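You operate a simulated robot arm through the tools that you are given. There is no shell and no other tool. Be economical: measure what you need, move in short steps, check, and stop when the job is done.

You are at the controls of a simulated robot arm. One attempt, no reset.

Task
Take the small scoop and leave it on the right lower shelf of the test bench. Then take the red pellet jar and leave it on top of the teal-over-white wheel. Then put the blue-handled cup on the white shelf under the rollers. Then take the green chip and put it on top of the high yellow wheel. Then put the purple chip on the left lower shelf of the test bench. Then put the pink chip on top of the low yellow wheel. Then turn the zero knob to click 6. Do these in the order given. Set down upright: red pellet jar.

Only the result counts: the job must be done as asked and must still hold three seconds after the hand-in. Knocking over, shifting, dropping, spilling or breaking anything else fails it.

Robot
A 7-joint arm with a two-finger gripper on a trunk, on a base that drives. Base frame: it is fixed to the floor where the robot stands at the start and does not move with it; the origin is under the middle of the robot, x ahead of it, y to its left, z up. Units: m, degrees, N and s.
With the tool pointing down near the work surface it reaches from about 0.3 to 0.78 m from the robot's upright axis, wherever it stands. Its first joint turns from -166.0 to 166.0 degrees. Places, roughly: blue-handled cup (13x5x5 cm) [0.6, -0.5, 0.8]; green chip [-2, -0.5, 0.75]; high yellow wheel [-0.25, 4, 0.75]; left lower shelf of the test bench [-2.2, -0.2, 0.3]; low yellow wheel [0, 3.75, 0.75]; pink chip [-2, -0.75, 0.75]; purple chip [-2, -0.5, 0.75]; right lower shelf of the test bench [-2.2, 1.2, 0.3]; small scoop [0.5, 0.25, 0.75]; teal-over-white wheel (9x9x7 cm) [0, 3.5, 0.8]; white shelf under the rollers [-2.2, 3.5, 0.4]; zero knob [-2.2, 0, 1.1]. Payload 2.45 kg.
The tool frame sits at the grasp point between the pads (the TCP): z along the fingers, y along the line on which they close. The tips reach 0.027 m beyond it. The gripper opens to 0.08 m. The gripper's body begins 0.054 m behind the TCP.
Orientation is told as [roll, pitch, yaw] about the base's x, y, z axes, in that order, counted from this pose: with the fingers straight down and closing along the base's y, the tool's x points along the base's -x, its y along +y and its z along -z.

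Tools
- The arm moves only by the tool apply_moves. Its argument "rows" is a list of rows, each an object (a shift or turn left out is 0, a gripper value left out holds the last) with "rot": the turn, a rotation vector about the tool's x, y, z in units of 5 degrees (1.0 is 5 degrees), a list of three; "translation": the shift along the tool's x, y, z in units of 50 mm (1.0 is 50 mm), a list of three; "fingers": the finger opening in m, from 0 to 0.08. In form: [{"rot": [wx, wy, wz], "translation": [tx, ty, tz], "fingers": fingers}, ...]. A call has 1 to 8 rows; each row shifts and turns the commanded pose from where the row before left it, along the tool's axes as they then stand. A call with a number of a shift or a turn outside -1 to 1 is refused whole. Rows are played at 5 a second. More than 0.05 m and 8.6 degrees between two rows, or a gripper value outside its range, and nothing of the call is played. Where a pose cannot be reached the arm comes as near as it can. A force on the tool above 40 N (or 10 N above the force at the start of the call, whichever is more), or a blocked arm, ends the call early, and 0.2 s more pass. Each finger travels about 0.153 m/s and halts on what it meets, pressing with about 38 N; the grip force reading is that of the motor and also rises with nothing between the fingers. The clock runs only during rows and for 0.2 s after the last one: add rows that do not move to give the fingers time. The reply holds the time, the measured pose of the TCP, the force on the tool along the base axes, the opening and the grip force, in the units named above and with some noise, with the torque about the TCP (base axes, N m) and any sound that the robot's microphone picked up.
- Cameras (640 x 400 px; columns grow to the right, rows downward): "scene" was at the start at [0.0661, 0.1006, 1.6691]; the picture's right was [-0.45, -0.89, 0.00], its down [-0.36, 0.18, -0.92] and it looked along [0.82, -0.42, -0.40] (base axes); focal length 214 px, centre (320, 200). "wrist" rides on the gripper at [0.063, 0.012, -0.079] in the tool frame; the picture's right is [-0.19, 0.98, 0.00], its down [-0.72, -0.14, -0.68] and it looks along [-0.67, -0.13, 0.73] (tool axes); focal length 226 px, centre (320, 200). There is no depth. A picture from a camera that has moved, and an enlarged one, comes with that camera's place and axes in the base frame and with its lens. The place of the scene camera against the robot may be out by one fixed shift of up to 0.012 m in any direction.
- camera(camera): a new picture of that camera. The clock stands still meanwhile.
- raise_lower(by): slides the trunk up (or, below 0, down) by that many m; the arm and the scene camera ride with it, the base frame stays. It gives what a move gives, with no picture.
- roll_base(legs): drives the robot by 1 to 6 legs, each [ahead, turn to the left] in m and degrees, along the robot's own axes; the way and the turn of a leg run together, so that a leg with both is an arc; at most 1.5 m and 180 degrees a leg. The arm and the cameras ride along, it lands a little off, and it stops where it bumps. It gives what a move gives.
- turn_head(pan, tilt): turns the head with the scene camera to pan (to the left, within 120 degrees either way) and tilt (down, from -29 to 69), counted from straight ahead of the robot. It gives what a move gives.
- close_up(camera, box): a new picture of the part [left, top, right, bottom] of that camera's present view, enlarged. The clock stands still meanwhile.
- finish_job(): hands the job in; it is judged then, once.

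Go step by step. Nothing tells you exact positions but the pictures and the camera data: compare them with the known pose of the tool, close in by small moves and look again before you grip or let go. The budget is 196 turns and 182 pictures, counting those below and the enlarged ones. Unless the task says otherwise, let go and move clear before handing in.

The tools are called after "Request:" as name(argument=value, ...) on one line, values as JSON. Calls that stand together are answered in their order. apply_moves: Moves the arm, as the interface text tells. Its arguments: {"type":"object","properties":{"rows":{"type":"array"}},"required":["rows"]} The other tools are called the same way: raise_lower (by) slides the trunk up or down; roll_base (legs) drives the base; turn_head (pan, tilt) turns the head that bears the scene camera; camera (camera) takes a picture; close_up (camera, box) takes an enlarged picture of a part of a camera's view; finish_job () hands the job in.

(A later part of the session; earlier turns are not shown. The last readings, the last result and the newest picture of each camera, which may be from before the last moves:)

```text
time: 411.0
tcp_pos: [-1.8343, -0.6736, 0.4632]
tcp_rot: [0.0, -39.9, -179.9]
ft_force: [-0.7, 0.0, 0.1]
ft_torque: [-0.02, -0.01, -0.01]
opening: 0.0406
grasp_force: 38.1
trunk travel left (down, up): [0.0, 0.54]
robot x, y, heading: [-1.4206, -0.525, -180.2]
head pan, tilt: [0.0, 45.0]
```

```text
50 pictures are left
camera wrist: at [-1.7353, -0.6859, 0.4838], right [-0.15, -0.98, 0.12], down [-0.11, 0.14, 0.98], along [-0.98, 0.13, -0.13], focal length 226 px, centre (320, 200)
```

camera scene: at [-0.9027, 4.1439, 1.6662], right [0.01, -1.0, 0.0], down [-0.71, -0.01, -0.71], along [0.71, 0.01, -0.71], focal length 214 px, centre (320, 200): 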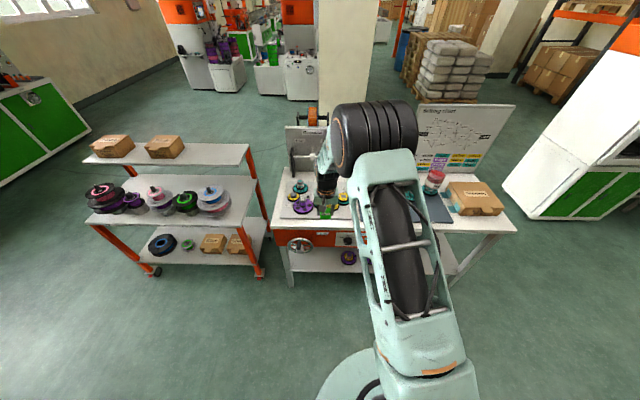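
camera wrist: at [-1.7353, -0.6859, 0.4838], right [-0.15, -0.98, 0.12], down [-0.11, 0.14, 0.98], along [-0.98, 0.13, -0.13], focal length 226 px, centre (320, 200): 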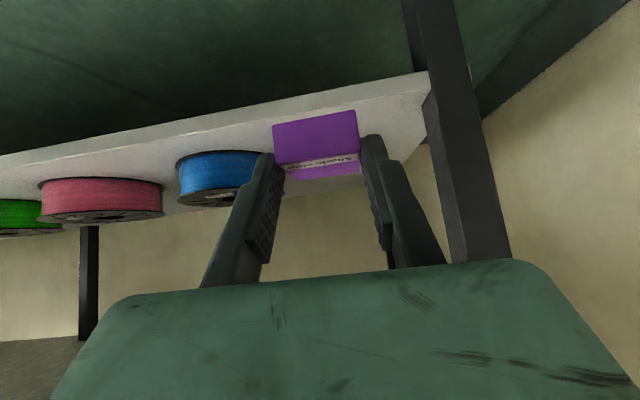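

The space between the blue spool and the end leg is free, centred near y = -0.67. I'll move the chip in over the shelf.

Request:
apply_moves(rows=[{"translation": [-0.69, 0, 0.58]}, {"translation": [-0.69, 0, 0.58]}, {"translation": [-0.69, 0, 0.58]}, {"translation": [-0.69, 0, 0.58]}, {"translation": [-0.69, 0, 0.58]}, {"translation": [0.4, 0, 0.48]}, {}])

Request:
camera(camera="wrist")

```text
time: 412.6
tcp_pos: [-2.0601, -0.6728, 0.4326]
tcp_rot: [0.0, -39.9, -179.9]
ft_force: [-0.1, 0.2, 0.1]
ft_torque: [0.02, 0.0, -0.02]
opening: 0.0403
grasp_force: 38.4
trunk travel left (down, up): [0.0, 0.54]
robot x, y, heading: [-1.4167, -0.5311, -180.2]
head pan, tilt: [0.0, 45.0]
```

```text
49 pictures are left
camera wrist: at [-1.9596, -0.6864, 0.4525], right [-0.15, -0.98, 0.12], down [-0.11, 0.14, 0.98], along [-0.98, 0.13, -0.13], focal length 226 px, centre (320, 200)
```

wrist: 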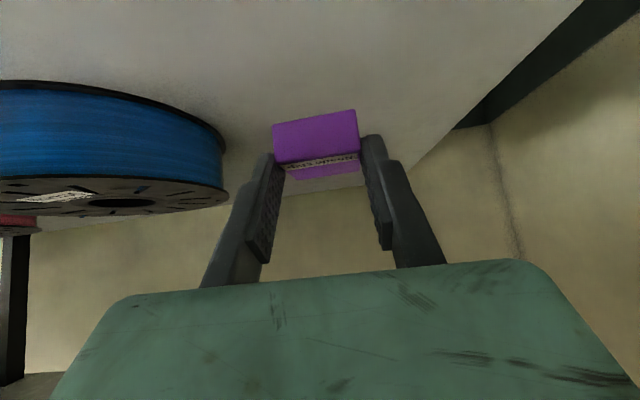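

Request:
apply_moves(rows=[{"translation": [0.36, 0, 0.43]}, {"translation": [0.2, 0, 0.24]}, {"translation": [0.08, 0, 0.09]}, {}])

Request:
camera(camera="wrist")

```text
time: 413.6
tcp_pos: [-2.0573, -0.6728, 0.382]
tcp_rot: [0.0, -39.9, -179.8]
ft_force: [0.0, 0.0, 0.4]
ft_torque: [-0.02, 0.03, 0.02]
opening: 0.0404
grasp_force: 37.6
trunk travel left (down, up): [0.0, 0.54]
robot x, y, heading: [-1.42, -0.5261, -180.1]
head pan, tilt: [0.0, 45.0]
```

```text
48 pictures are left
camera wrist: at [-1.9592, -0.6865, 0.4024], right [-0.15, -0.98, 0.12], down [-0.11, 0.14, 0.98], along [-0.98, 0.13, -0.13], focal length 226 px, centre (320, 200)
```

wrist: 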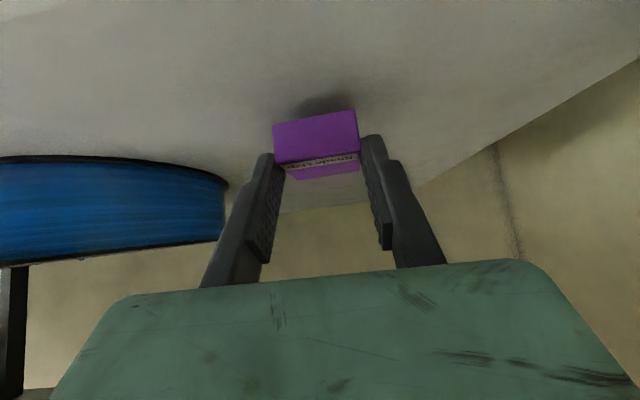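

Request:
apply_moves(rows=[{"translation": [0.09, 0, 0.11]}, {"translation": [0.06, 0, 0.08]}, {}])

Request:
apply_moves(rows=[{"translation": [0.04, 0, 0.05]}, {}])

```text
time: 414.4
tcp_pos: [-2.0585, -0.6737, 0.3699]
tcp_rot: [0.0, -39.9, -179.7]
ft_force: [-0.9, -0.1, -0.3]
ft_torque: [0.02, -0.02, 0.01]
opening: 0.0404
grasp_force: 38.2
trunk travel left (down, up): [0.0, 0.54]
robot x, y, heading: [-1.4202, -0.5303, -179.9]
head pan, tilt: [0.0, 45.0]
```

```text
time: 415.0
tcp_pos: [-2.061, -0.6734, 0.3694]
tcp_rot: [0.0, -40.2, -179.9]
ft_force: [2.4, 1.5, 20.7]
ft_torque: [0.26, 0.15, -0.01]
opening: 0.0405
grasp_force: 38.0
trunk travel left (down, up): [0.0, 0.54]
robot x, y, heading: [-1.4168, -0.526, -180.1]
head pan, tilt: [0.0, 45.0]
```

Contact with the shelf. I'll release, back out along the tool axis, and check.

Request:
apply_moves(rows=[{"translation": [-0.025, 0, -0.03]}, {"fingers": 0.05}, {"fingers": 0.06}, {}, {"translation": [0, 0, -0.6]}, {"translation": [0, 0, -0.8]}, {"translation": [0.4, 0, -0.6]}, {}])

Request:
camera(camera="wrist")

```text
time: 416.8
tcp_pos: [-1.9796, -0.6732, 0.4326]
tcp_rot: [0.1, -39.9, -179.8]
ft_force: [0.2, 0.3, -0.5]
ft_torque: [-0.01, 0.0, -0.01]
opening: 0.0599
grasp_force: 0.0
trunk travel left (down, up): [0.0, 0.54]
robot x, y, heading: [-1.4188, -0.531, -180.2]
head pan, tilt: [0.0, 45.0]
```

```text
47 pictures are left
camera wrist: at [-1.8802, -0.6868, 0.4535], right [-0.15, -0.98, 0.12], down [-0.11, 0.14, 0.98], along [-0.98, 0.13, -0.13], focal length 226 px, centre (320, 200)
```

wrist: 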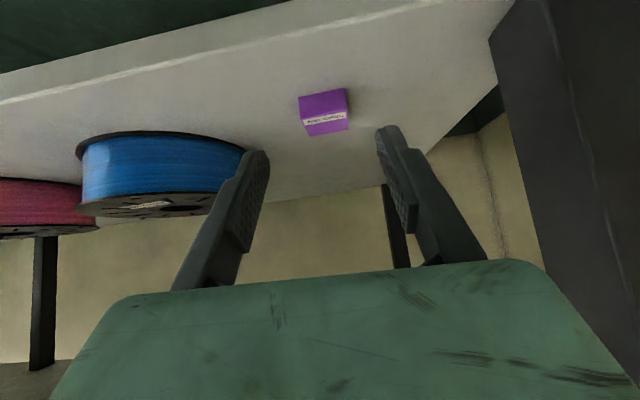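

The purple chip lies on the left lower shelf. I'll back out, raise up, return the tool to vertical and move over the pink chip.

Request:
roll_base(legs=[[-0.35, 0]])

Request:
raise_lower(by=0.28)

Request:
apply_moves(rows=[{"rot": [0, 1, 0]}, {"rot": [0, 1, 0]}, {"rot": [0, 1, 0]}, {"rot": [0, 1, 0]}, {"rot": [0, 1, 0]}, {"rot": [0, 1, 0]}, {"rot": [0, 1, 0]}, {"rot": [0, 1, 0]}])

Request:
apply_moves(rows=[{"translation": [0, 0.3, -0.9]}, {"translation": [0, 0.4, -0.9]}, {"translation": [0, 0.4, -0.9]}, {"translation": [0, 0.4, -0.9]}, {"translation": [0, 0.4, -0.9]}, {"translation": [0, 0.2, -0.9]}, {"translation": [0, 0, -0.9]}, {}])

Request:
roll_base(legs=[[0.35, 0]])

Request:
camera(camera="wrist")

```text
time: 419.1
tcp_pos: [-1.63, -0.6728, 0.4328]
tcp_rot: [0.0, -39.9, -180.0]
ft_force: [0.4, -0.2, -0.1]
ft_torque: [-0.02, -0.02, -0.01]
opening: 0.06
grasp_force: 0.1
trunk travel left (down, up): [0.0, 0.54]
robot x, y, heading: [-1.0724, -0.5284, 180.3]
head pan, tilt: [0.0, 45.0]
```

```text
time: 421.9
tcp_pos: [-1.6294, -0.674, 0.7112]
tcp_rot: [0.0, -39.9, -179.9]
ft_force: [-0.5, -0.3, -0.1]
ft_torque: [0.01, -0.01, -0.01]
opening: 0.0597
grasp_force: 0.1
trunk travel left (down, up): [-0.28, 0.26]
robot x, y, heading: [-1.0703, -0.5283, 180.1]
head pan, tilt: [0.0, 45.0]
```

```text
time: 423.7
tcp_pos: [-1.6286, -0.6729, 0.7124]
tcp_rot: [0.0, 0.2, -179.8]
ft_force: [-0.2, -0.3, -0.2]
ft_torque: [0.02, -0.01, -0.01]
opening: 0.0601
grasp_force: 0.1
trunk travel left (down, up): [-0.28, 0.26]
robot x, y, heading: [-1.0691, -0.5239, 180.0]
head pan, tilt: [0.0, 45.0]
```

```text
time: 425.5
tcp_pos: [-1.6305, -0.7781, 1.0281]
tcp_rot: [0.0, 0.3, -179.9]
ft_force: [-0.2, 0.2, 0.7]
ft_torque: [0.0, -0.01, 0.01]
opening: 0.0599
grasp_force: 0.0
trunk travel left (down, up): [-0.28, 0.26]
robot x, y, heading: [-1.0685, -0.5261, 179.9]
head pan, tilt: [0.0, 45.0]
```

```text
time: 427.8
tcp_pos: [-1.982, -0.7772, 1.0288]
tcp_rot: [0.0, 0.1, -180.0]
ft_force: [-0.5, -0.8, 0.3]
ft_torque: [0.01, 0.02, -0.01]
opening: 0.06
grasp_force: 0.1
trunk travel left (down, up): [-0.28, 0.26]
robot x, y, heading: [-1.4209, -0.5258, 179.9]
head pan, tilt: [0.0, 45.0]
```

```text
46 pictures are left
camera wrist: at [-1.9197, -0.7914, 1.1076], right [-0.19, -0.98, 0.0], down [-0.72, 0.14, 0.68], along [-0.67, 0.13, -0.73], focal length 226 px, centre (320, 200)
```

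wrist: 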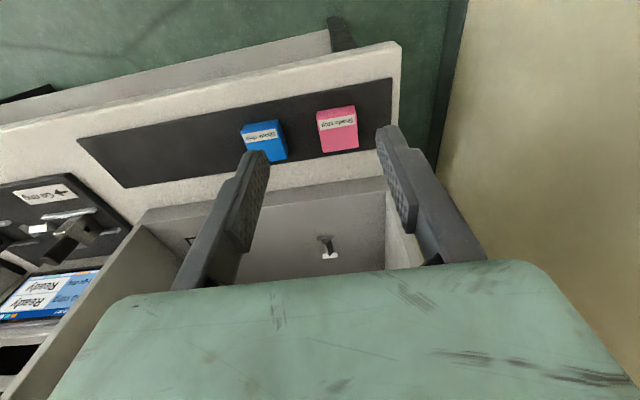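

Pink is at about (-2.028, -0.788). I'll descend over it in two stages.

Request:
apply_moves(rows=[{"translation": [-0.45, 0.11, 0.6]}, {"translation": [-0.45, 0.11, 0.6]}, {"translation": [0, 0, 0.6]}, {}])

Request:
camera(camera="wrist")

```text
time: 428.8
tcp_pos: [-2.027, -0.7892, 0.9374]
tcp_rot: [0.1, 0.2, -180.1]
ft_force: [0.4, 0.2, -0.4]
ft_torque: [0.02, 0.01, -0.01]
opening: 0.0599
grasp_force: 0.1
trunk travel left (down, up): [-0.28, 0.26]
robot x, y, heading: [-1.4219, -0.5262, 179.8]
head pan, tilt: [0.0, 45.0]
```

```text
45 pictures are left
camera wrist: at [-1.9636, -0.8026, 1.0175], right [-0.19, -0.98, 0.0], down [-0.72, 0.14, 0.68], along [-0.67, 0.13, -0.73], focal length 226 px, centre (320, 200)
```

wrist: 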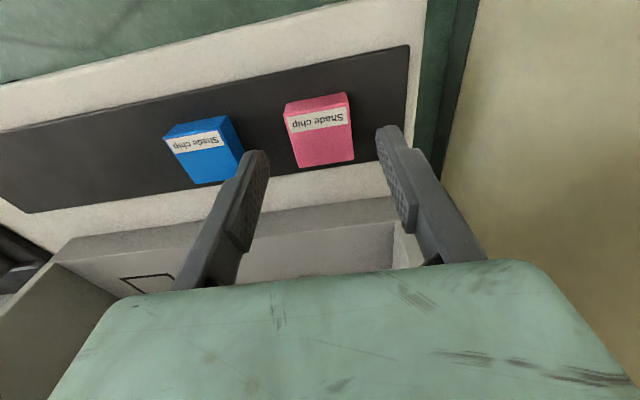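

Request:
apply_moves(rows=[{"translation": [0, 0, 0.5]}, {"translation": [0, 0, 0.36]}, {}, {"fingers": 0.045}, {"fingers": 0.03}, {"fingers": 0.0}, {"fingers": 0.0}])

Request:
apply_moves(rows=[{"translation": [0, 0, -0.4]}, {"translation": [0, 0, -0.8]}, {"translation": [0, 0, -0.8]}, {"translation": [0, 0, -0.8]}, {}])

Request:
camera(camera="wrist")

```text
time: 430.4
tcp_pos: [-2.0258, -0.7885, 0.8946]
tcp_rot: [0.0, 0.1, -180.0]
ft_force: [0.2, -0.4, 0.3]
ft_torque: [-0.01, 0.04, 0.02]
opening: 0.0408
grasp_force: 38.3
trunk travel left (down, up): [-0.28, 0.26]
robot x, y, heading: [-1.418, -0.525, 180.1]
head pan, tilt: [0.0, 45.0]
```

```text
time: 431.6
tcp_pos: [-2.0276, -0.7885, 1.0359]
tcp_rot: [0.1, 0.2, -180.1]
ft_force: [0.6, -1.0, 0.1]
ft_torque: [0.01, -0.01, 0.0]
opening: 0.0404
grasp_force: 38.4
trunk travel left (down, up): [-0.28, 0.26]
robot x, y, heading: [-1.4178, -0.5281, 180.0]
head pan, tilt: [0.0, 45.0]
```

```text
44 pictures are left
camera wrist: at [-1.9641, -0.8029, 1.1157], right [-0.19, -0.98, 0.0], down [-0.72, 0.14, 0.68], along [-0.67, 0.13, -0.73], focal length 226 px, centre (320, 200)
```

wrist: 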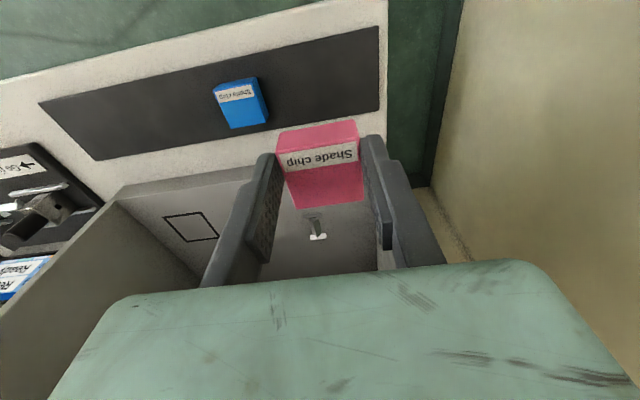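

The pink chip is held. I'll drive to the wheel table for the low yellow wheel.

Request:
roll_base(legs=[[-0.55, 0], [0, -90], [1.5, 0], [1.5, 0], [1.15, 0], [0, -90]])

Request:
roll_base(legs=[[0.1, 0]])

Request:
camera(camera="wrist")

```text
time: 462.2
tcp_pos: [-0.1819, 3.8656, 1.0361]
tcp_rot: [0.0, 0.1, -2.0]
ft_force: [0.3, 0.2, -0.1]
ft_torque: [-0.01, 0.0, 0.01]
opening: 0.0407
grasp_force: 38.1
trunk travel left (down, up): [-0.28, 0.26]
robot x, y, heading: [-0.7994, 3.6246, -2.2]
head pan, tilt: [0.0, 45.0]
```

```text
time: 463.3
tcp_pos: [-0.0805, 3.8617, 1.0356]
tcp_rot: [0.0, 0.2, -1.9]
ft_force: [0.5, 0.0, -0.7]
ft_torque: [0.01, 0.03, 0.01]
opening: 0.0407
grasp_force: 37.6
trunk travel left (down, up): [-0.28, 0.26]
robot x, y, heading: [-0.6992, 3.6225, -2.2]
head pan, tilt: [0.0, 45.0]
```

```text
43 pictures are left
camera wrist: at [-0.1442, 3.8747, 1.1148], right [0.23, 0.97, 0.0], down [0.71, -0.17, 0.68], along [0.66, -0.15, -0.73], focal length 226 px, centre (320, 200)
```

wrist: 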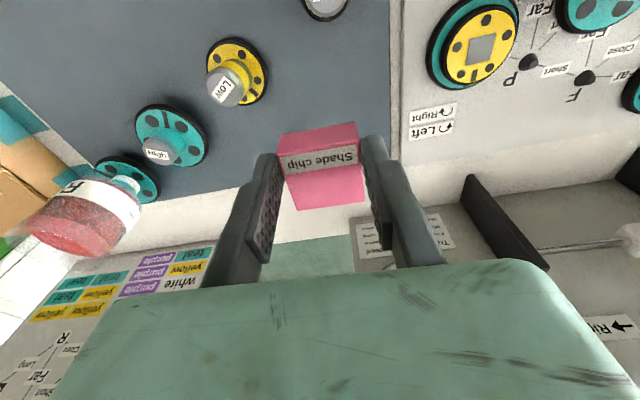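

The Low yellow wheel is visible. I'll take a zoom here and another after a small shift to fix its position.

Request:
close_up(camera="wrist", box=[140, 20, 300, 120])

Request:
apply_moves(rows=[{"translation": [0.6, 0, 0]}, {"translation": [0.6, 0, 0]}, {}])

Request:
close_up(camera="wrist", box=[140, 60, 300, 160])

```text
4.00 times, centred on (220, 70) of wrist
camera zoom: at [-0.1442, 3.8747, 1.1148], right [0.23, 0.97, 0.0], down [0.71, -0.17, 0.68], along [0.66, -0.15, -0.73], focal length 904 px, centre (720, 720)
```

zoom: 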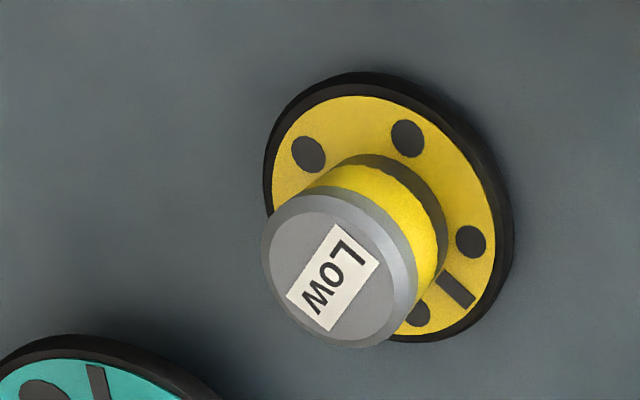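

```text
time: 464.1
tcp_pos: [-0.1418, 3.8638, 1.0369]
tcp_rot: [0.0, 0.1, -2.0]
ft_force: [-0.3, 0.3, -0.4]
ft_torque: [-0.03, 0.01, 0.02]
opening: 0.0406
grasp_force: 38.0
trunk travel left (down, up): [-0.28, 0.26]
robot x, y, heading: [-0.6996, 3.622, -2.5]
head pan, tilt: [0.0, 45.0]
```

```text
4.00 times, centred on (220, 110) of wrist
camera zoom: at [-0.2051, 3.8772, 1.1157], right [0.23, 0.97, 0.0], down [0.71, -0.17, 0.68], along [0.66, -0.15, -0.73], focal length 904 px, centre (720, 560)
```

zoom: 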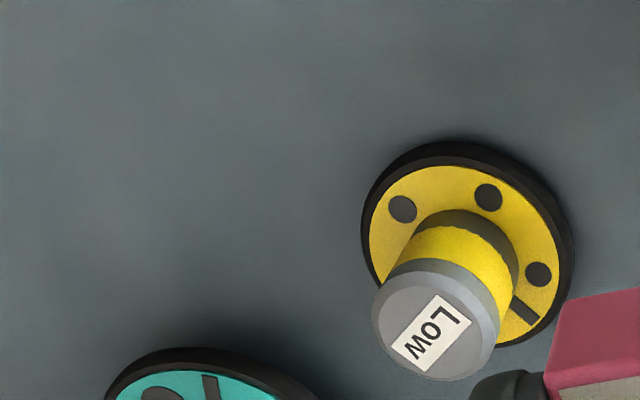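

The Low hub top is at (-0.098, 3.766, 0.875). I'll move the chip over it and lower to just above.

Request:
apply_moves(rows=[{"translation": [-0.335, -0.64, 0]}, {"translation": [-0.335, -0.64, 0]}, {"translation": [-0.335, -0.64, 0]}, {"translation": [0, 0, 0.75]}, {"translation": [0, 0, 0.75]}, {"translation": [0, 0, 0.7]}, {}])

Request:
camera(camera="wrist")

```text
time: 465.7
tcp_pos: [-0.0957, 3.7659, 0.9266]
tcp_rot: [0.2, 0.2, -2.0]
ft_force: [-0.1, -0.2, 0.2]
ft_torque: [0.02, 0.01, -0.04]
opening: 0.0406
grasp_force: 37.8
trunk travel left (down, up): [-0.28, 0.26]
robot x, y, heading: [-0.6978, 3.6197, -2.1]
head pan, tilt: [0.0, 45.0]
```

```text
40 pictures are left
camera wrist: at [-0.159, 3.7792, 1.0058], right [0.23, 0.97, 0.0], down [0.71, -0.17, 0.68], along [0.66, -0.16, -0.73], focal length 226 px, centre (320, 200)
```

wrist: 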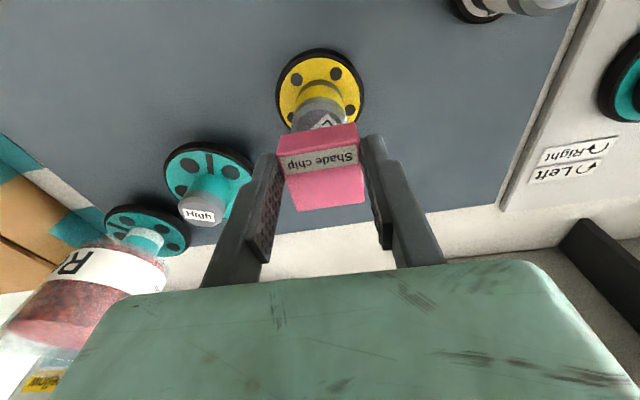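

Request:
apply_moves(rows=[{"translation": [0, 0, 0.24]}, {"translation": [0, 0, 0.1]}, {}])

Request:
apply_moves(rows=[{"translation": [0, 0, 0.06]}, {}])

```text
time: 466.5
tcp_pos: [-0.0956, 3.7647, 0.9135]
tcp_rot: [0.0, -0.3, -2.0]
ft_force: [-0.7, -0.3, 34.3]
ft_torque: [-0.04, 0.06, 0.02]
opening: 0.0406
grasp_force: 38.2
trunk travel left (down, up): [-0.28, 0.26]
robot x, y, heading: [-0.6962, 3.6198, -2.3]
head pan, tilt: [0.0, 45.0]
```

```text
time: 466.9
tcp_pos: [-0.0944, 3.7659, 0.9123]
tcp_rot: [0.1, -0.5, -2.0]
ft_force: [-2.6, -0.4, 18.6]
ft_torque: [-0.05, 0.19, 0.01]
opening: 0.0404
grasp_force: 38.0
trunk travel left (down, up): [-0.28, 0.26]
robot x, y, heading: [-0.6928, 3.62, -2.3]
head pan, tilt: [0.0, 45.0]
stopped in row 1: the force on the tool passed its limit at 48 N (the readings are from after the stop); the commanded pose is now the measured one
```

Contact is firm and centred. I'll ease up slightly, release and lift away.

Request:
apply_moves(rows=[{"translation": [0, 0, -0.05]}, {"fingers": 0.05}, {"fingers": 0.06}, {}, {"translation": [0, 0, -0.4]}, {"translation": [0, 0, -0.8]}, {"translation": [0.4, 0, -0.8]}, {}])

Request:
camera(camera="wrist")

Request:
camera(camera="scene")

```text
time: 468.6
tcp_pos: [-0.1137, 3.7666, 1.0126]
tcp_rot: [0.1, -0.1, -1.9]
ft_force: [-0.6, 0.8, -0.2]
ft_torque: [0.01, 0.0, 0.02]
opening: 0.0599
grasp_force: 0.1
trunk travel left (down, up): [-0.28, 0.26]
robot x, y, heading: [-0.6969, 3.6235, -2.3]
head pan, tilt: [0.0, 45.0]
```

```text
39 pictures are left
camera wrist: at [-0.1773, 3.7796, 1.0924], right [0.23, 0.97, 0.0], down [0.71, -0.17, 0.68], along [0.67, -0.15, -0.73], focal length 226 px, centre (320, 200)
```

wrist: 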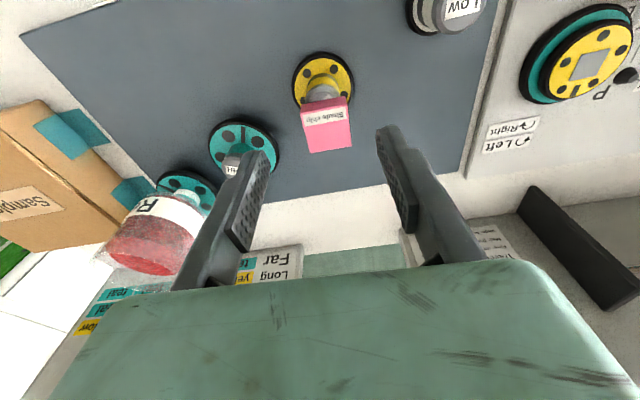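

```text
38 pictures are left
camera scene: at [-0.6265, 3.761, 1.6661], right [-0.04, -1.0, 0.0], down [-0.71, 0.03, -0.71], along [0.71, -0.03, -0.71], focal length 214 px, centre (320, 200)
```

scene: 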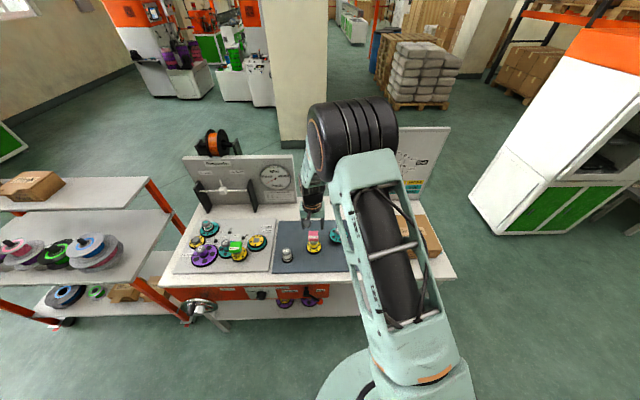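

The pink chip is on the Low wheel. I'll zoom in to check how well it is centred on the hub.

Request:
close_up(camera="wrist", box=[260, 40, 388, 120])

Request:
close_up(camera="scene", box=[280, 215, 344, 255])

```text
5.00 times, centred on (324, 80) of wrist
camera zoom: at [-0.1773, 3.7796, 1.0924], right [0.23, 0.97, 0.0], down [0.71, -0.17, 0.68], along [0.67, -0.15, -0.73], focal length 1130 px, centre (300, 800)
```

zoom: 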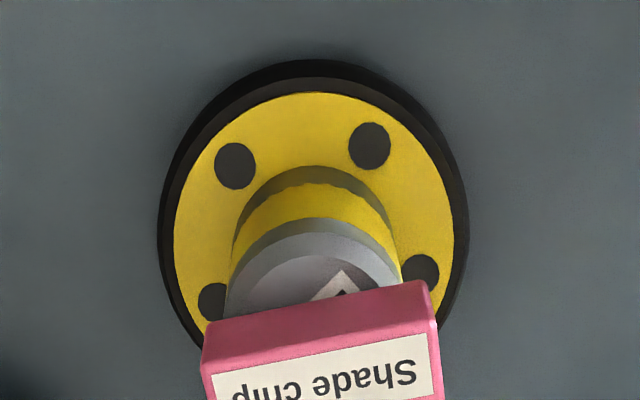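

```text
10.00 times, centred on (312, 235) of scene
camera zoom: at [-0.6265, 3.761, 1.6661], right [-0.04, -1.0, 0.0], down [-0.71, 0.03, -0.71], along [0.71, -0.03, -0.71], focal length 2145 px, centre (400, -150)
```

zoom: 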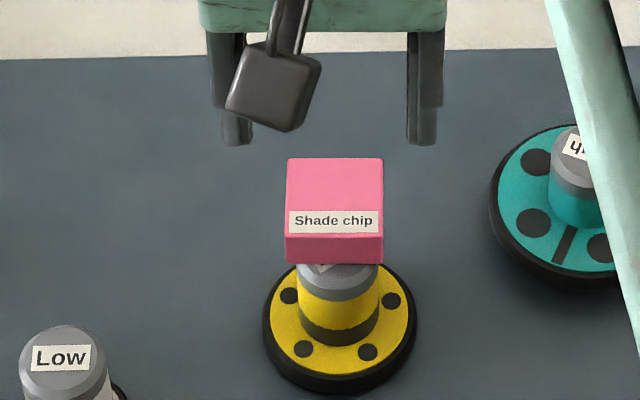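

The pink chip sits level on the Low wheel and is stable. Last task: the zero knob. I'll drive back to the middle of the test bench and look for it.

Request:
roll_base(legs=[[-0.2, 2.2], [0, -90], [1.5, 0], [1.5, 0], [0.6, 0], [0, -90]])

Request:
turn_head(pan=10, tilt=30)

Request:
apply_moves(rows=[{}, {}, {}])

Request:
camera(camera="scene")

```text
time: 495.2
tcp_pos: [-1.522, -0.1211, 1.0139]
tcp_rot: [0.0, -0.3, 178.0]
ft_force: [-0.7, 0.5, 0.9]
ft_torque: [-0.03, 0.01, -0.02]
opening: 0.0599
grasp_force: 0.0
trunk travel left (down, up): [-0.28, 0.26]
robot x, y, heading: [-0.9402, 0.0251, 177.7]
head pan, tilt: [0.0, 45.0]
```

```text
time: 495.9
tcp_pos: [-1.5206, -0.1222, 1.0116]
tcp_rot: [0.0, -0.2, 178.0]
ft_force: [-0.1, 0.3, 0.4]
ft_torque: [0.01, 0.0, -0.01]
opening: 0.06
grasp_force: 0.0
trunk travel left (down, up): [-0.28, 0.26]
robot x, y, heading: [-0.9386, 0.0254, 177.8]
head pan, tilt: [10.0, 30.0]
```

```text
time: 496.7
tcp_pos: [-1.5214, -0.122, 1.0126]
tcp_rot: [0.1, -0.3, 178.0]
ft_force: [0.1, 0.4, -0.4]
ft_torque: [-0.01, 0.0, 0.01]
opening: 0.0598
grasp_force: 0.1
trunk travel left (down, up): [-0.28, 0.26]
robot x, y, heading: [-0.9381, 0.0266, 177.9]
head pan, tilt: [10.0, 30.0]
```

```text
35 pictures are left
camera scene: at [-1.0097, -0.126, 1.6888], right [-0.14, 0.99, 0.0], down [0.5, 0.07, -0.87], along [-0.86, -0.12, -0.5], focal length 214 px, centre (320, 200)
```

scene: 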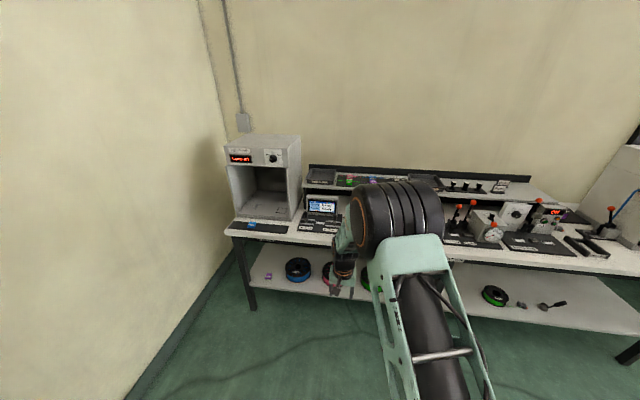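

The arm hides the middle of the bench. I'll raise the arm, move closer, and use the wrist camera plus a scene zoom.

Request:
apply_moves(rows=[{"translation": [0, -0.4, -0.9]}, {"translation": [0, -0.4, -0.9]}, {"translation": [0, -0.4, -0.9]}, {"translation": [0, -0.4, -0.9]}, {}])

Request:
roll_base(legs=[[0.3, 2]])

Request:
camera(camera="wrist")

Request:
camera(camera="scene")

```text
time: 497.9
tcp_pos: [-1.5165, -0.0426, 1.1916]
tcp_rot: [0.1, -0.2, 178.1]
ft_force: [0.4, -0.6, -0.7]
ft_torque: [0.0, 0.0, 0.02]
opening: 0.0599
grasp_force: 0.1
trunk travel left (down, up): [-0.28, 0.26]
robot x, y, heading: [-0.9372, 0.021, 178.0]
head pan, tilt: [10.0, 30.0]
```

```text
time: 500.0
tcp_pos: [-1.8121, -0.0568, 1.1903]
tcp_rot: [0.1, 0.0, -179.8]
ft_force: [-0.5, 0.1, -0.6]
ft_torque: [0.01, -0.05, 0.02]
opening: 0.0599
grasp_force: 0.1
trunk travel left (down, up): [-0.28, 0.26]
robot x, y, heading: [-1.2297, 0.0274, -179.7]
head pan, tilt: [10.0, 30.0]
```

```text
34 pictures are left
camera wrist: at [-1.7481, -0.0711, 1.2709], right [-0.19, -0.98, 0.0], down [-0.72, 0.14, 0.68], along [-0.67, 0.13, -0.73], focal length 226 px, centre (320, 200)
```

wrist: 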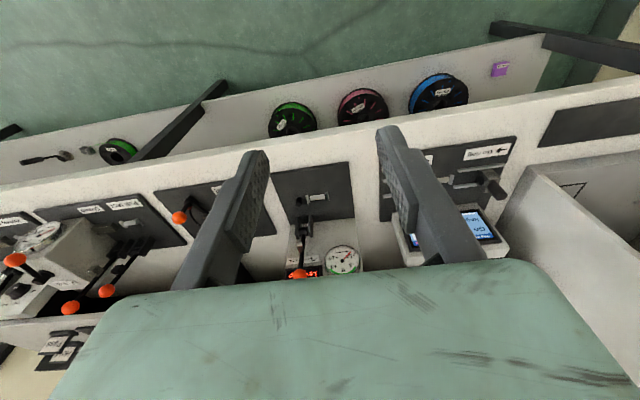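

```text
33 pictures are left
camera scene: at [-1.3021, -0.1231, 1.6887], right [-0.17, 0.98, 0.0], down [0.49, 0.09, -0.87], along [-0.85, -0.15, -0.5], focal length 214 px, centre (320, 200)
```

scene: 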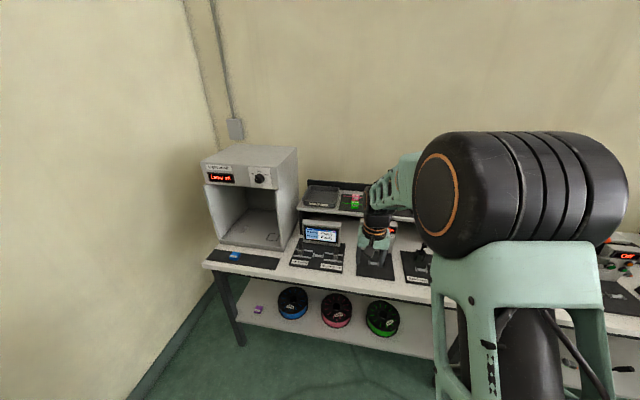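

A device straight ahead has a dial gauge and a red readout; the knob is likely near it. I'll tilt the tool so the wrist camera looks level at its front.

Request:
apply_moves(rows=[{"rot": [0, -1, 0]}, {"rot": [0, -1, 0]}, {"rot": [0, -1, 0]}, {"rot": [0, -1, 0]}, {"rot": [0, -1, 0]}, {"rot": [0, -1, 0]}, {"rot": [0, -1, 0]}, {"rot": [0, -1, 0]}])

Request:
camera(camera="wrist")

```text
time: 501.8
tcp_pos: [-1.8102, -0.0588, 1.1923]
tcp_rot: [0.2, -40.2, -179.8]
ft_force: [0.3, 0.1, 0.5]
ft_torque: [0.01, 0.01, 0.03]
opening: 0.0595
grasp_force: 0.0
trunk travel left (down, up): [-0.28, 0.26]
robot x, y, heading: [-1.2344, 0.0296, -180.1]
head pan, tilt: [10.0, 30.0]
```

```text
32 pictures are left
camera wrist: at [-1.7113, -0.0715, 1.2118], right [-0.14, -0.98, 0.13], down [-0.11, 0.14, 0.98], along [-0.98, 0.13, -0.13], focal length 226 px, centre (320, 200)
```

wrist: 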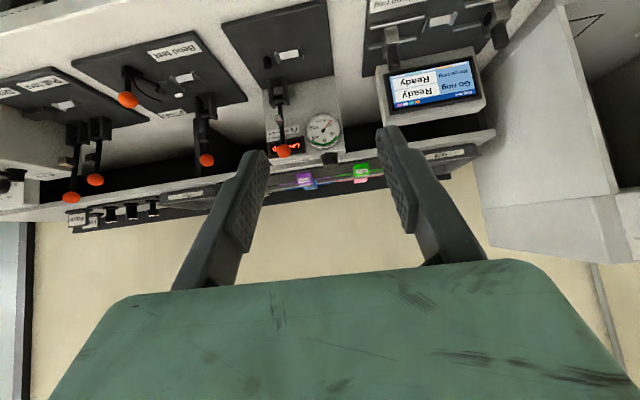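

Request:
close_up(camera="wrist", box=[240, 70, 400, 200])

Request:
close_up(camera="wrist", box=[40, 100, 250, 240])

```text
3.08 times, centred on (320, 135) of wrist
camera zoom: at [-1.7113, -0.0715, 1.2118], right [-0.14, -0.98, 0.13], down [-0.11, 0.14, 0.98], along [-0.98, 0.13, -0.13], focal length 696 px, centre (320, 400)
```

zoom: 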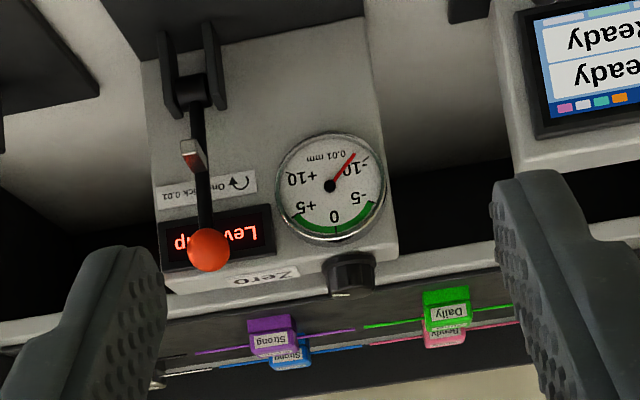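

```text
2.86 times, centred on (145, 170) of wrist
camera zoom: at [-1.7113, -0.0715, 1.2118], right [-0.14, -0.98, 0.13], down [-0.11, 0.14, 0.98], along [-0.98, 0.13, -0.13], focal length 646 px, centre (820, 286)
```

zoom: 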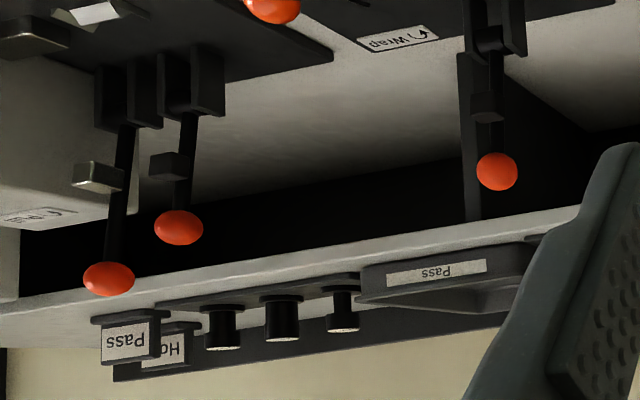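

The Zero knob is a black cylinder standing on top of this gauge box, with a label "One click 0.01" and an arrow. I'll zoom in on the label, gauge and knob to read the direction and present setting.

Request:
close_up(camera="wrist", box=[268, 95, 348, 151])

Request:
close_up(camera="wrist", box=[296, 130, 360, 175])

```text
7.14 times, centred on (308, 123) of wrist
camera zoom: at [-1.7113, -0.0715, 1.2118], right [-0.14, -0.98, 0.13], down [-0.11, 0.14, 0.98], along [-0.98, 0.13, -0.13], focal length 1615 px, centre (406, 750)
```

zoom: 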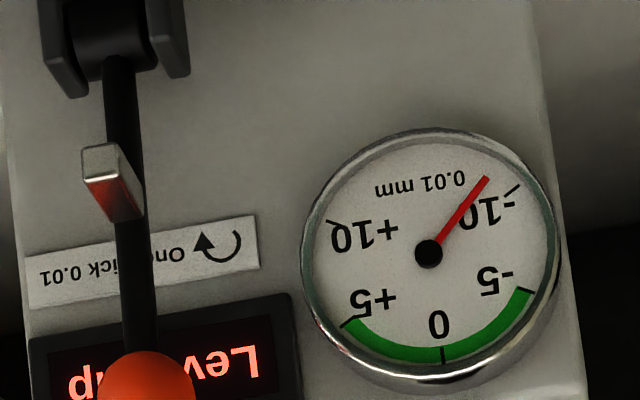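

```text
8.89 times, centred on (328, 152) of wrist
camera zoom: at [-1.7113, -0.0715, 1.2118], right [-0.14, -0.98, 0.13], down [-0.11, 0.14, 0.98], along [-0.98, 0.13, -0.13], focal length 2009 px, centre (249, 622)
```

zoom: 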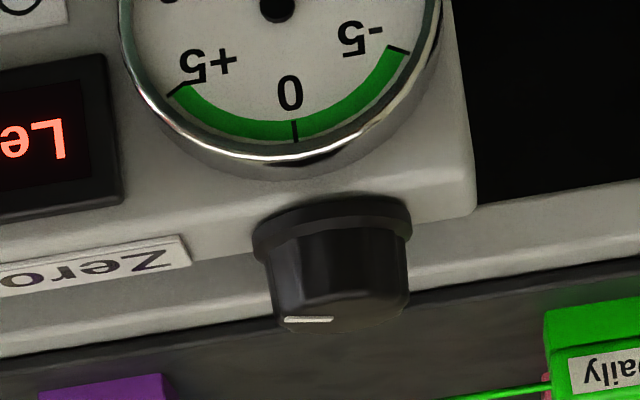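

The arrow shows clockwise for increasing clicks, and the knob has a vertical axis. I'll return the tool to vertical and drive in so it hovers just short of the knob.

Request:
apply_moves(rows=[{"rot": [0, 1, 0]}, {"rot": [0, 1, 0]}, {"rot": [0, 1, 0]}, {"rot": [0, 1, 0]}, {"rot": [0, 1, 0]}, {"rot": [0, 1, 0]}, {"rot": [0, 1, 0]}, {"rot": [0, 1, 0]}])

Request:
apply_moves(rows=[{"translation": [0, 0, -0.8]}, {}])

Request:
roll_base(legs=[[0.27, 0]])

Request:
camera(camera="wrist")

```text
time: 503.6
tcp_pos: [-1.8113, -0.0572, 1.1906]
tcp_rot: [0.1, 0.0, -179.8]
ft_force: [0.1, 0.4, 0.1]
ft_torque: [-0.02, -0.03, -0.02]
opening: 0.0601
grasp_force: 0.0
trunk travel left (down, up): [-0.28, 0.26]
robot x, y, heading: [-1.2361, 0.0306, -180.1]
head pan, tilt: [10.0, 30.0]
```

```text
time: 504.2
tcp_pos: [-1.8091, -0.0585, 1.2311]
tcp_rot: [0.1, -0.1, -179.8]
ft_force: [0.4, 0.6, 0.5]
ft_torque: [0.0, 0.01, 0.0]
opening: 0.0601
grasp_force: 0.2
trunk travel left (down, up): [-0.28, 0.26]
robot x, y, heading: [-1.236, 0.0302, -180.0]
head pan, tilt: [10.0, 30.0]
```

```text
time: 506.1
tcp_pos: [-2.0829, -0.0597, 1.2302]
tcp_rot: [0.0, -0.1, -179.8]
ft_force: [-1.1, -0.2, 0.3]
ft_torque: [0.01, -0.04, 0.01]
opening: 0.0602
grasp_force: 0.0
trunk travel left (down, up): [-0.28, 0.26]
robot x, y, heading: [-1.5117, 0.0292, -179.9]
head pan, tilt: [10.0, 30.0]
```

```text
27 pictures are left
camera wrist: at [-2.0196, -0.0724, 1.3104], right [-0.19, -0.98, 0.0], down [-0.72, 0.14, 0.68], along [-0.67, 0.13, -0.73], focal length 226 px, centre (320, 200)
```

wrist: 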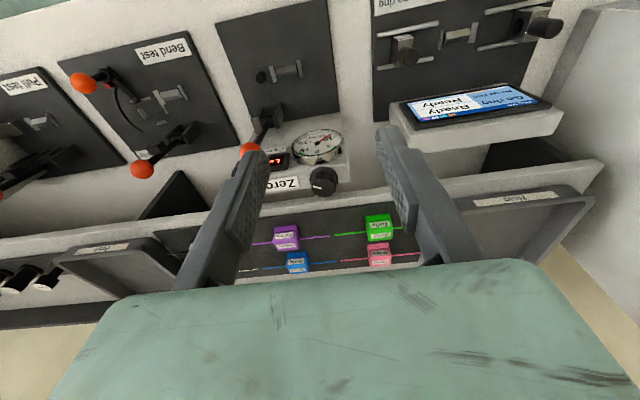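

The knob top is at about (-2.206, -0.040, 1.073). I'll zoom in to see its pointer line before gripping.

Request:
close_up(camera="wrist", box=[260, 120, 372, 190])

```text
5.71 times, centred on (316, 155) of wrist
camera zoom: at [-2.0196, -0.0724, 1.3104], right [-0.19, -0.98, 0.0], down [-0.72, 0.14, 0.68], along [-0.67, 0.13, -0.73], focal length 1292 px, centre (343, 457)
```

zoom: 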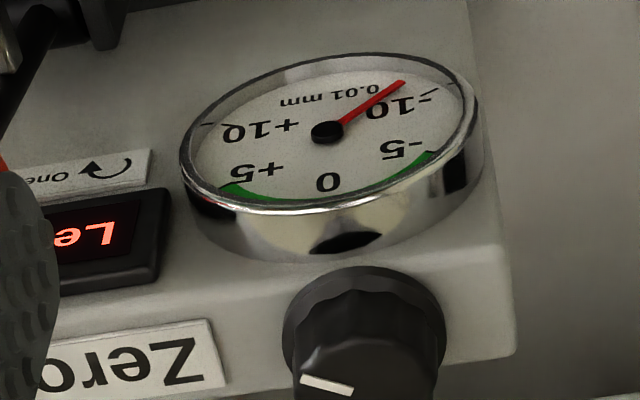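

Request:
apply_moves(rows=[{"translation": [-0.64, -0.09, 0]}, {"translation": [-0.64, -0.09, 0]}, {"translation": [-0.64, -0.1, 0]}, {"translation": [-0.6, -0.09, 0]}, {"translation": [0, 0, 0.9]}, {"translation": [0, 0, 0.9]}, {}])

Request:
camera(camera="wrist")

```text
time: 507.7
tcp_pos: [-2.21, -0.0424, 1.1407]
tcp_rot: [0.1, -0.3, -179.8]
ft_force: [0.4, -0.3, 0.2]
ft_torque: [0.04, 0.0, -0.03]
opening: 0.0598
grasp_force: 0.1
trunk travel left (down, up): [-0.28, 0.26]
robot x, y, heading: [-1.5053, 0.0283, -179.7]
head pan, tilt: [10.0, 30.0]
```

```text
25 pictures are left
camera wrist: at [-2.1462, -0.0561, 1.2202], right [-0.19, -0.98, 0.0], down [-0.72, 0.14, 0.68], along [-0.67, 0.13, -0.73], focal length 226 px, centre (320, 200)
```

wrist: 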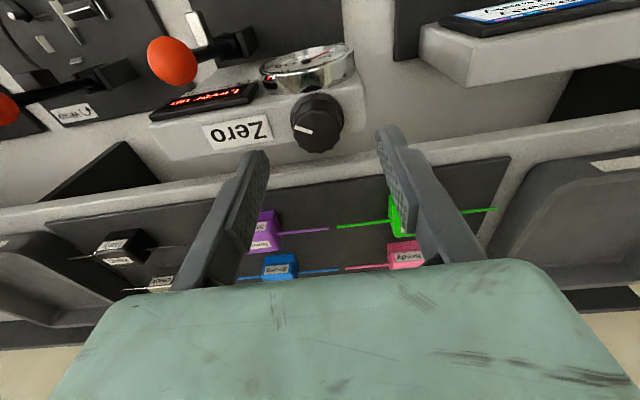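

Request:
apply_moves(rows=[{"translation": [-0.2, 0.01, 0.6]}, {}])

Request:
close_up(camera="wrist", box=[220, 80, 420, 205])

```text
time: 508.3
tcp_pos: [-2.2185, -0.0424, 1.1115]
tcp_rot: [0.2, -0.2, -179.6]
ft_force: [-0.3, 0.7, 0.5]
ft_torque: [0.0, 0.0, 0.04]
opening: 0.0602
grasp_force: 0.1
trunk travel left (down, up): [-0.28, 0.26]
robot x, y, heading: [-1.5078, 0.0284, -179.8]
head pan, tilt: [10.0, 30.0]
```

```text
3.20 times, centred on (320, 142) of wrist
camera zoom: at [-2.1556, -0.0557, 1.191], right [-0.19, -0.98, 0.0], down [-0.72, 0.14, 0.68], along [-0.67, 0.13, -0.73], focal length 723 px, centre (320, 384)
```

zoom: 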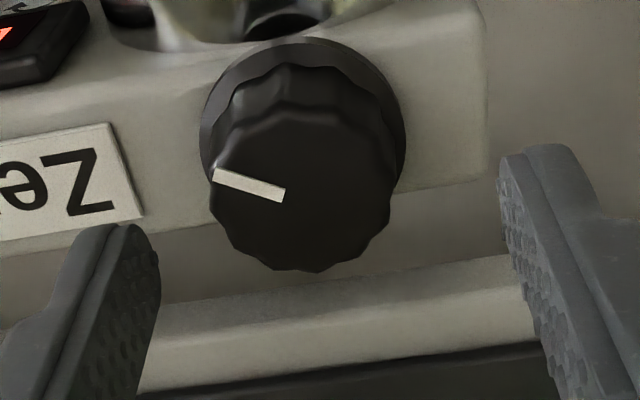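

Request:
apply_moves(rows=[{"translation": [-0.07, -0.06, 0.4]}, {"translation": [0, 0, 0.2]}, {}])

Request:
camera(camera="wrist")

```text
time: 509.1
tcp_pos: [-2.2223, -0.0386, 1.0803]
tcp_rot: [0.0, -0.2, -179.8]
ft_force: [0.7, -0.3, 0.0]
ft_torque: [0.02, 0.01, 0.02]
opening: 0.0601
grasp_force: 0.0
trunk travel left (down, up): [-0.28, 0.26]
robot x, y, heading: [-1.5088, 0.0325, -180.2]
head pan, tilt: [10.0, 30.0]
```

```text
23 pictures are left
camera wrist: at [-2.159, -0.0526, 1.1606], right [-0.19, -0.98, 0.0], down [-0.72, 0.14, 0.68], along [-0.67, 0.13, -0.73], focal length 226 px, centre (320, 200)
```

wrist: 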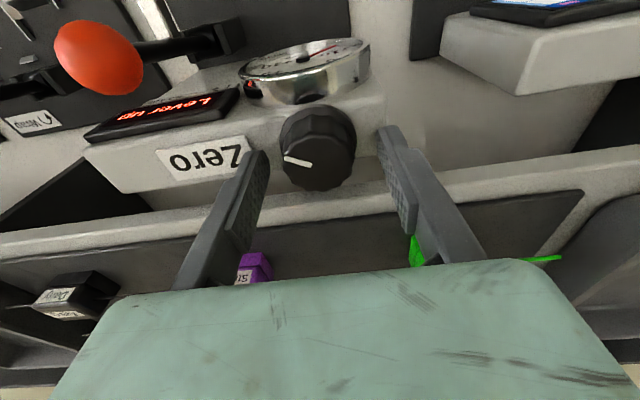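

The knob is centred between the fingers. I'll go 4 mm lower and close on it.

Request:
apply_moves(rows=[{"translation": [0, 0, 0.08]}, {}, {"fingers": 0.045}, {"fingers": 0.03}, {"fingers": 0.0}, {"fingers": 0.0}])

Request:
close_up(camera="wrist", box=[220, 30, 420, 205])

```text
time: 510.5
tcp_pos: [-2.2229, -0.0388, 1.0764]
tcp_rot: [0.0, -0.1, -179.8]
ft_force: [0.7, 2.6, -2.7]
ft_torque: [0.13, 0.12, 0.02]
opening: 0.0344
grasp_force: 44.5
trunk travel left (down, up): [-0.28, 0.26]
robot x, y, heading: [-1.5104, 0.0255, -179.8]
head pan, tilt: [10.0, 30.0]
```

```text
2.29 times, centred on (320, 118) of wrist
camera zoom: at [-2.159, -0.0522, 1.1565], right [-0.19, -0.98, 0.0], down [-0.72, 0.14, 0.68], along [-0.67, 0.13, -0.73], focal length 517 px, centre (320, 389)
```

zoom: 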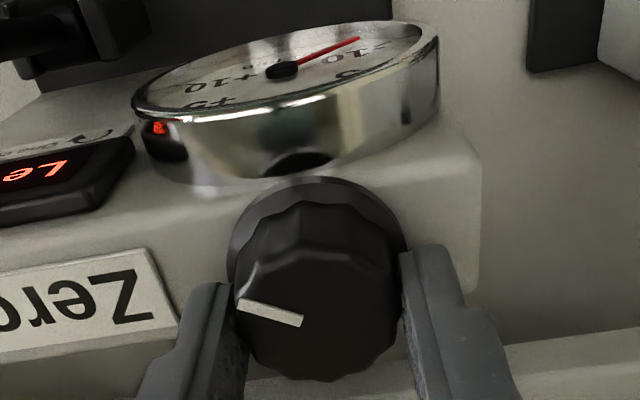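

The knob is gripped. I'll turn it clockwise 10° and listen for clicks.

Request:
apply_moves(rows=[{"rot": [0, 0, 1]}, {"rot": [0, 0, 1]}, {}])

```text
time: 511.3
tcp_pos: [-2.2218, -0.0385, 1.0773]
tcp_rot: [0.0, 0.0, 170.2]
ft_force: [0.9, 4.3, -7.1]
ft_torque: [0.24, 0.26, 0.0]
opening: 0.0347
grasp_force: 44.8
trunk travel left (down, up): [-0.28, 0.26]
robot x, y, heading: [-1.5056, 0.0305, -179.9]
head pan, tilt: [10.0, 30.0]
```

No click yet. I'll turn another 10° and check.

Request:
apply_moves(rows=[{"rot": [0, 0, 1]}, {"rot": [0, 0, 1]}, {}])

Request:
close_up(camera="wrist", box=[200, 0, 440, 205])

```text
time: 512.1
tcp_pos: [-2.2217, -0.0379, 1.0782]
tcp_rot: [0.1, -0.1, 160.2]
ft_force: [2.0, 7.4, -9.4]
ft_torque: [0.35, 0.24, -0.01]
opening: 0.0346
grasp_force: 44.9
trunk travel left (down, up): [-0.28, 0.26]
robot x, y, heading: [-1.5088, 0.0322, -179.9]
head pan, tilt: [10.0, 30.0]
```

```text
1.95 times, centred on (320, 102) of wrist
camera zoom: at [-2.167, -0.0723, 1.1567], right [-0.51, -0.86, 0.0], down [-0.63, 0.38, 0.68], along [-0.59, 0.35, -0.73], focal length 441 px, centre (320, 390)
```

zoom: 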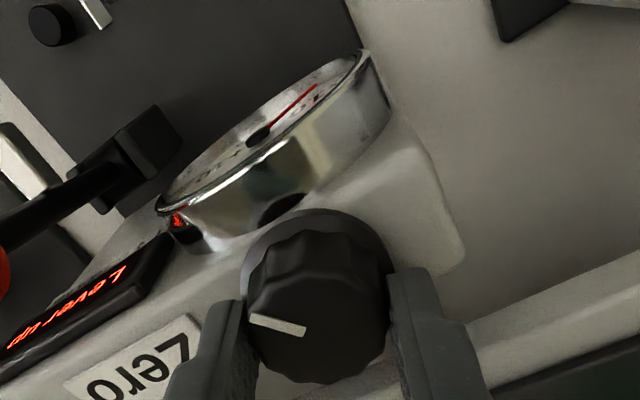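

The knob is turning with the gripper. I'll keep going in small steps until the first click is heard.

Request:
apply_moves(rows=[{"rot": [0, 0, 1]}, {"rot": [0, 0, 1]}, {}])

Request:
apply_moves(rows=[{"rot": [0, 0, 1]}, {"rot": [0, 0, 1]}, {}])

```text
time: 512.9
tcp_pos: [-2.2221, -0.0379, 1.0774]
tcp_rot: [0.1, 0.0, 150.2]
ft_force: [6.5, 9.4, -11.3]
ft_torque: [0.26, -0.19, 0.05]
opening: 0.0342
grasp_force: 44.8
trunk travel left (down, up): [-0.28, 0.26]
robot x, y, heading: [-1.5066, 0.0309, -179.8]
head pan, tilt: [10.0, 30.0]
```

```text
time: 513.7
tcp_pos: [-2.2211, -0.037, 1.0772]
tcp_rot: [0.3, 0.0, 140.2]
ft_force: [9.8, 12.0, -11.2]
ft_torque: [0.37, -0.39, 0.03]
opening: 0.0347
grasp_force: 45.4
trunk travel left (down, up): [-0.28, 0.26]
robot x, y, heading: [-1.5091, 0.0296, -179.9]
head pan, tilt: [10.0, 30.0]
```

No click so far and side forces are building slightly. I'll check the pointer and gauge with the scene camera.

Request:
turn_head(pan=0, tilt=45)

Request:
apply_moves(rows=[{}, {}])

Request:
camera(camera="scene")

Request:
camera(camera="wrist")

```text
time: 514.5
tcp_pos: [-2.2218, -0.0375, 1.0767]
tcp_rot: [0.2, 0.0, 140.2]
ft_force: [12.5, 13.2, -12.3]
ft_torque: [0.35, -0.32, 0.02]
opening: 0.0346
grasp_force: 44.9
trunk travel left (down, up): [-0.28, 0.26]
robot x, y, heading: [-1.5039, 0.033, -179.9]
head pan, tilt: [0.0, 45.0]
```

```text
time: 515.1
tcp_pos: [-2.2221, -0.0385, 1.0775]
tcp_rot: [0.2, 0.0, 140.3]
ft_force: [14.3, 15.8, -12.7]
ft_torque: [0.42, -0.44, 0.01]
opening: 0.0348
grasp_force: 45.3
trunk travel left (down, up): [-0.28, 0.26]
robot x, y, heading: [-1.5086, 0.0274, -179.8]
head pan, tilt: [0.0, 45.0]
```

```text
20 pictures are left
camera scene: at [-1.5649, -0.1057, 1.6663], right [0.0, 1.0, 0.0], down [0.71, 0.0, -0.71], along [-0.71, 0.0, -0.71], focal length 214 px, centre (320, 200)
```

scene: 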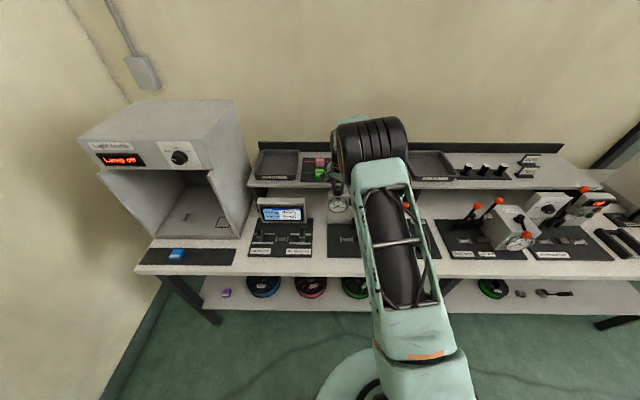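

```text
19 pictures are left
camera wrist: at [-2.1811, -0.0884, 1.1568], right [-0.78, -0.63, 0.0], down [-0.46, 0.57, 0.68], along [-0.43, 0.53, -0.73], focal length 226 px, centre (320, 200)
```

wrist: 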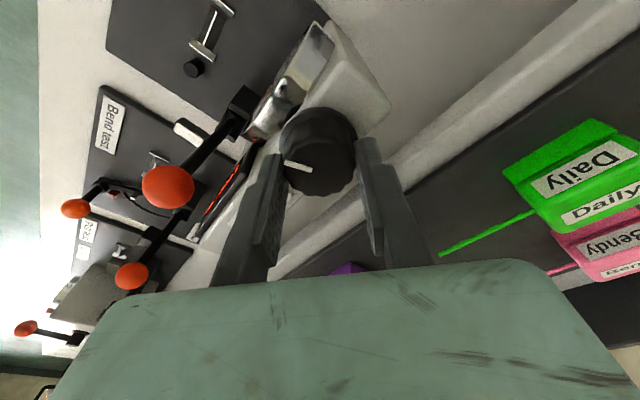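

The pointer moves exactly with the gripper, so the knob has turned 40°. I'll zoom on the gauge in the scene view.

Request:
close_up(camera="scene", box=[306, 175, 370, 215])

```text
10.00 times, centred on (338, 195) of scene
camera zoom: at [-1.5649, -0.1057, 1.6663], right [0.0, 1.0, 0.0], down [0.71, 0.0, -0.71], along [-0.71, 0.0, -0.71], focal length 2145 px, centre (140, 250)
```

zoom: 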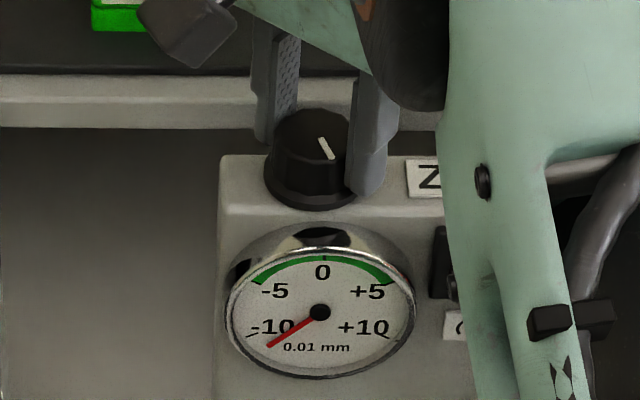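

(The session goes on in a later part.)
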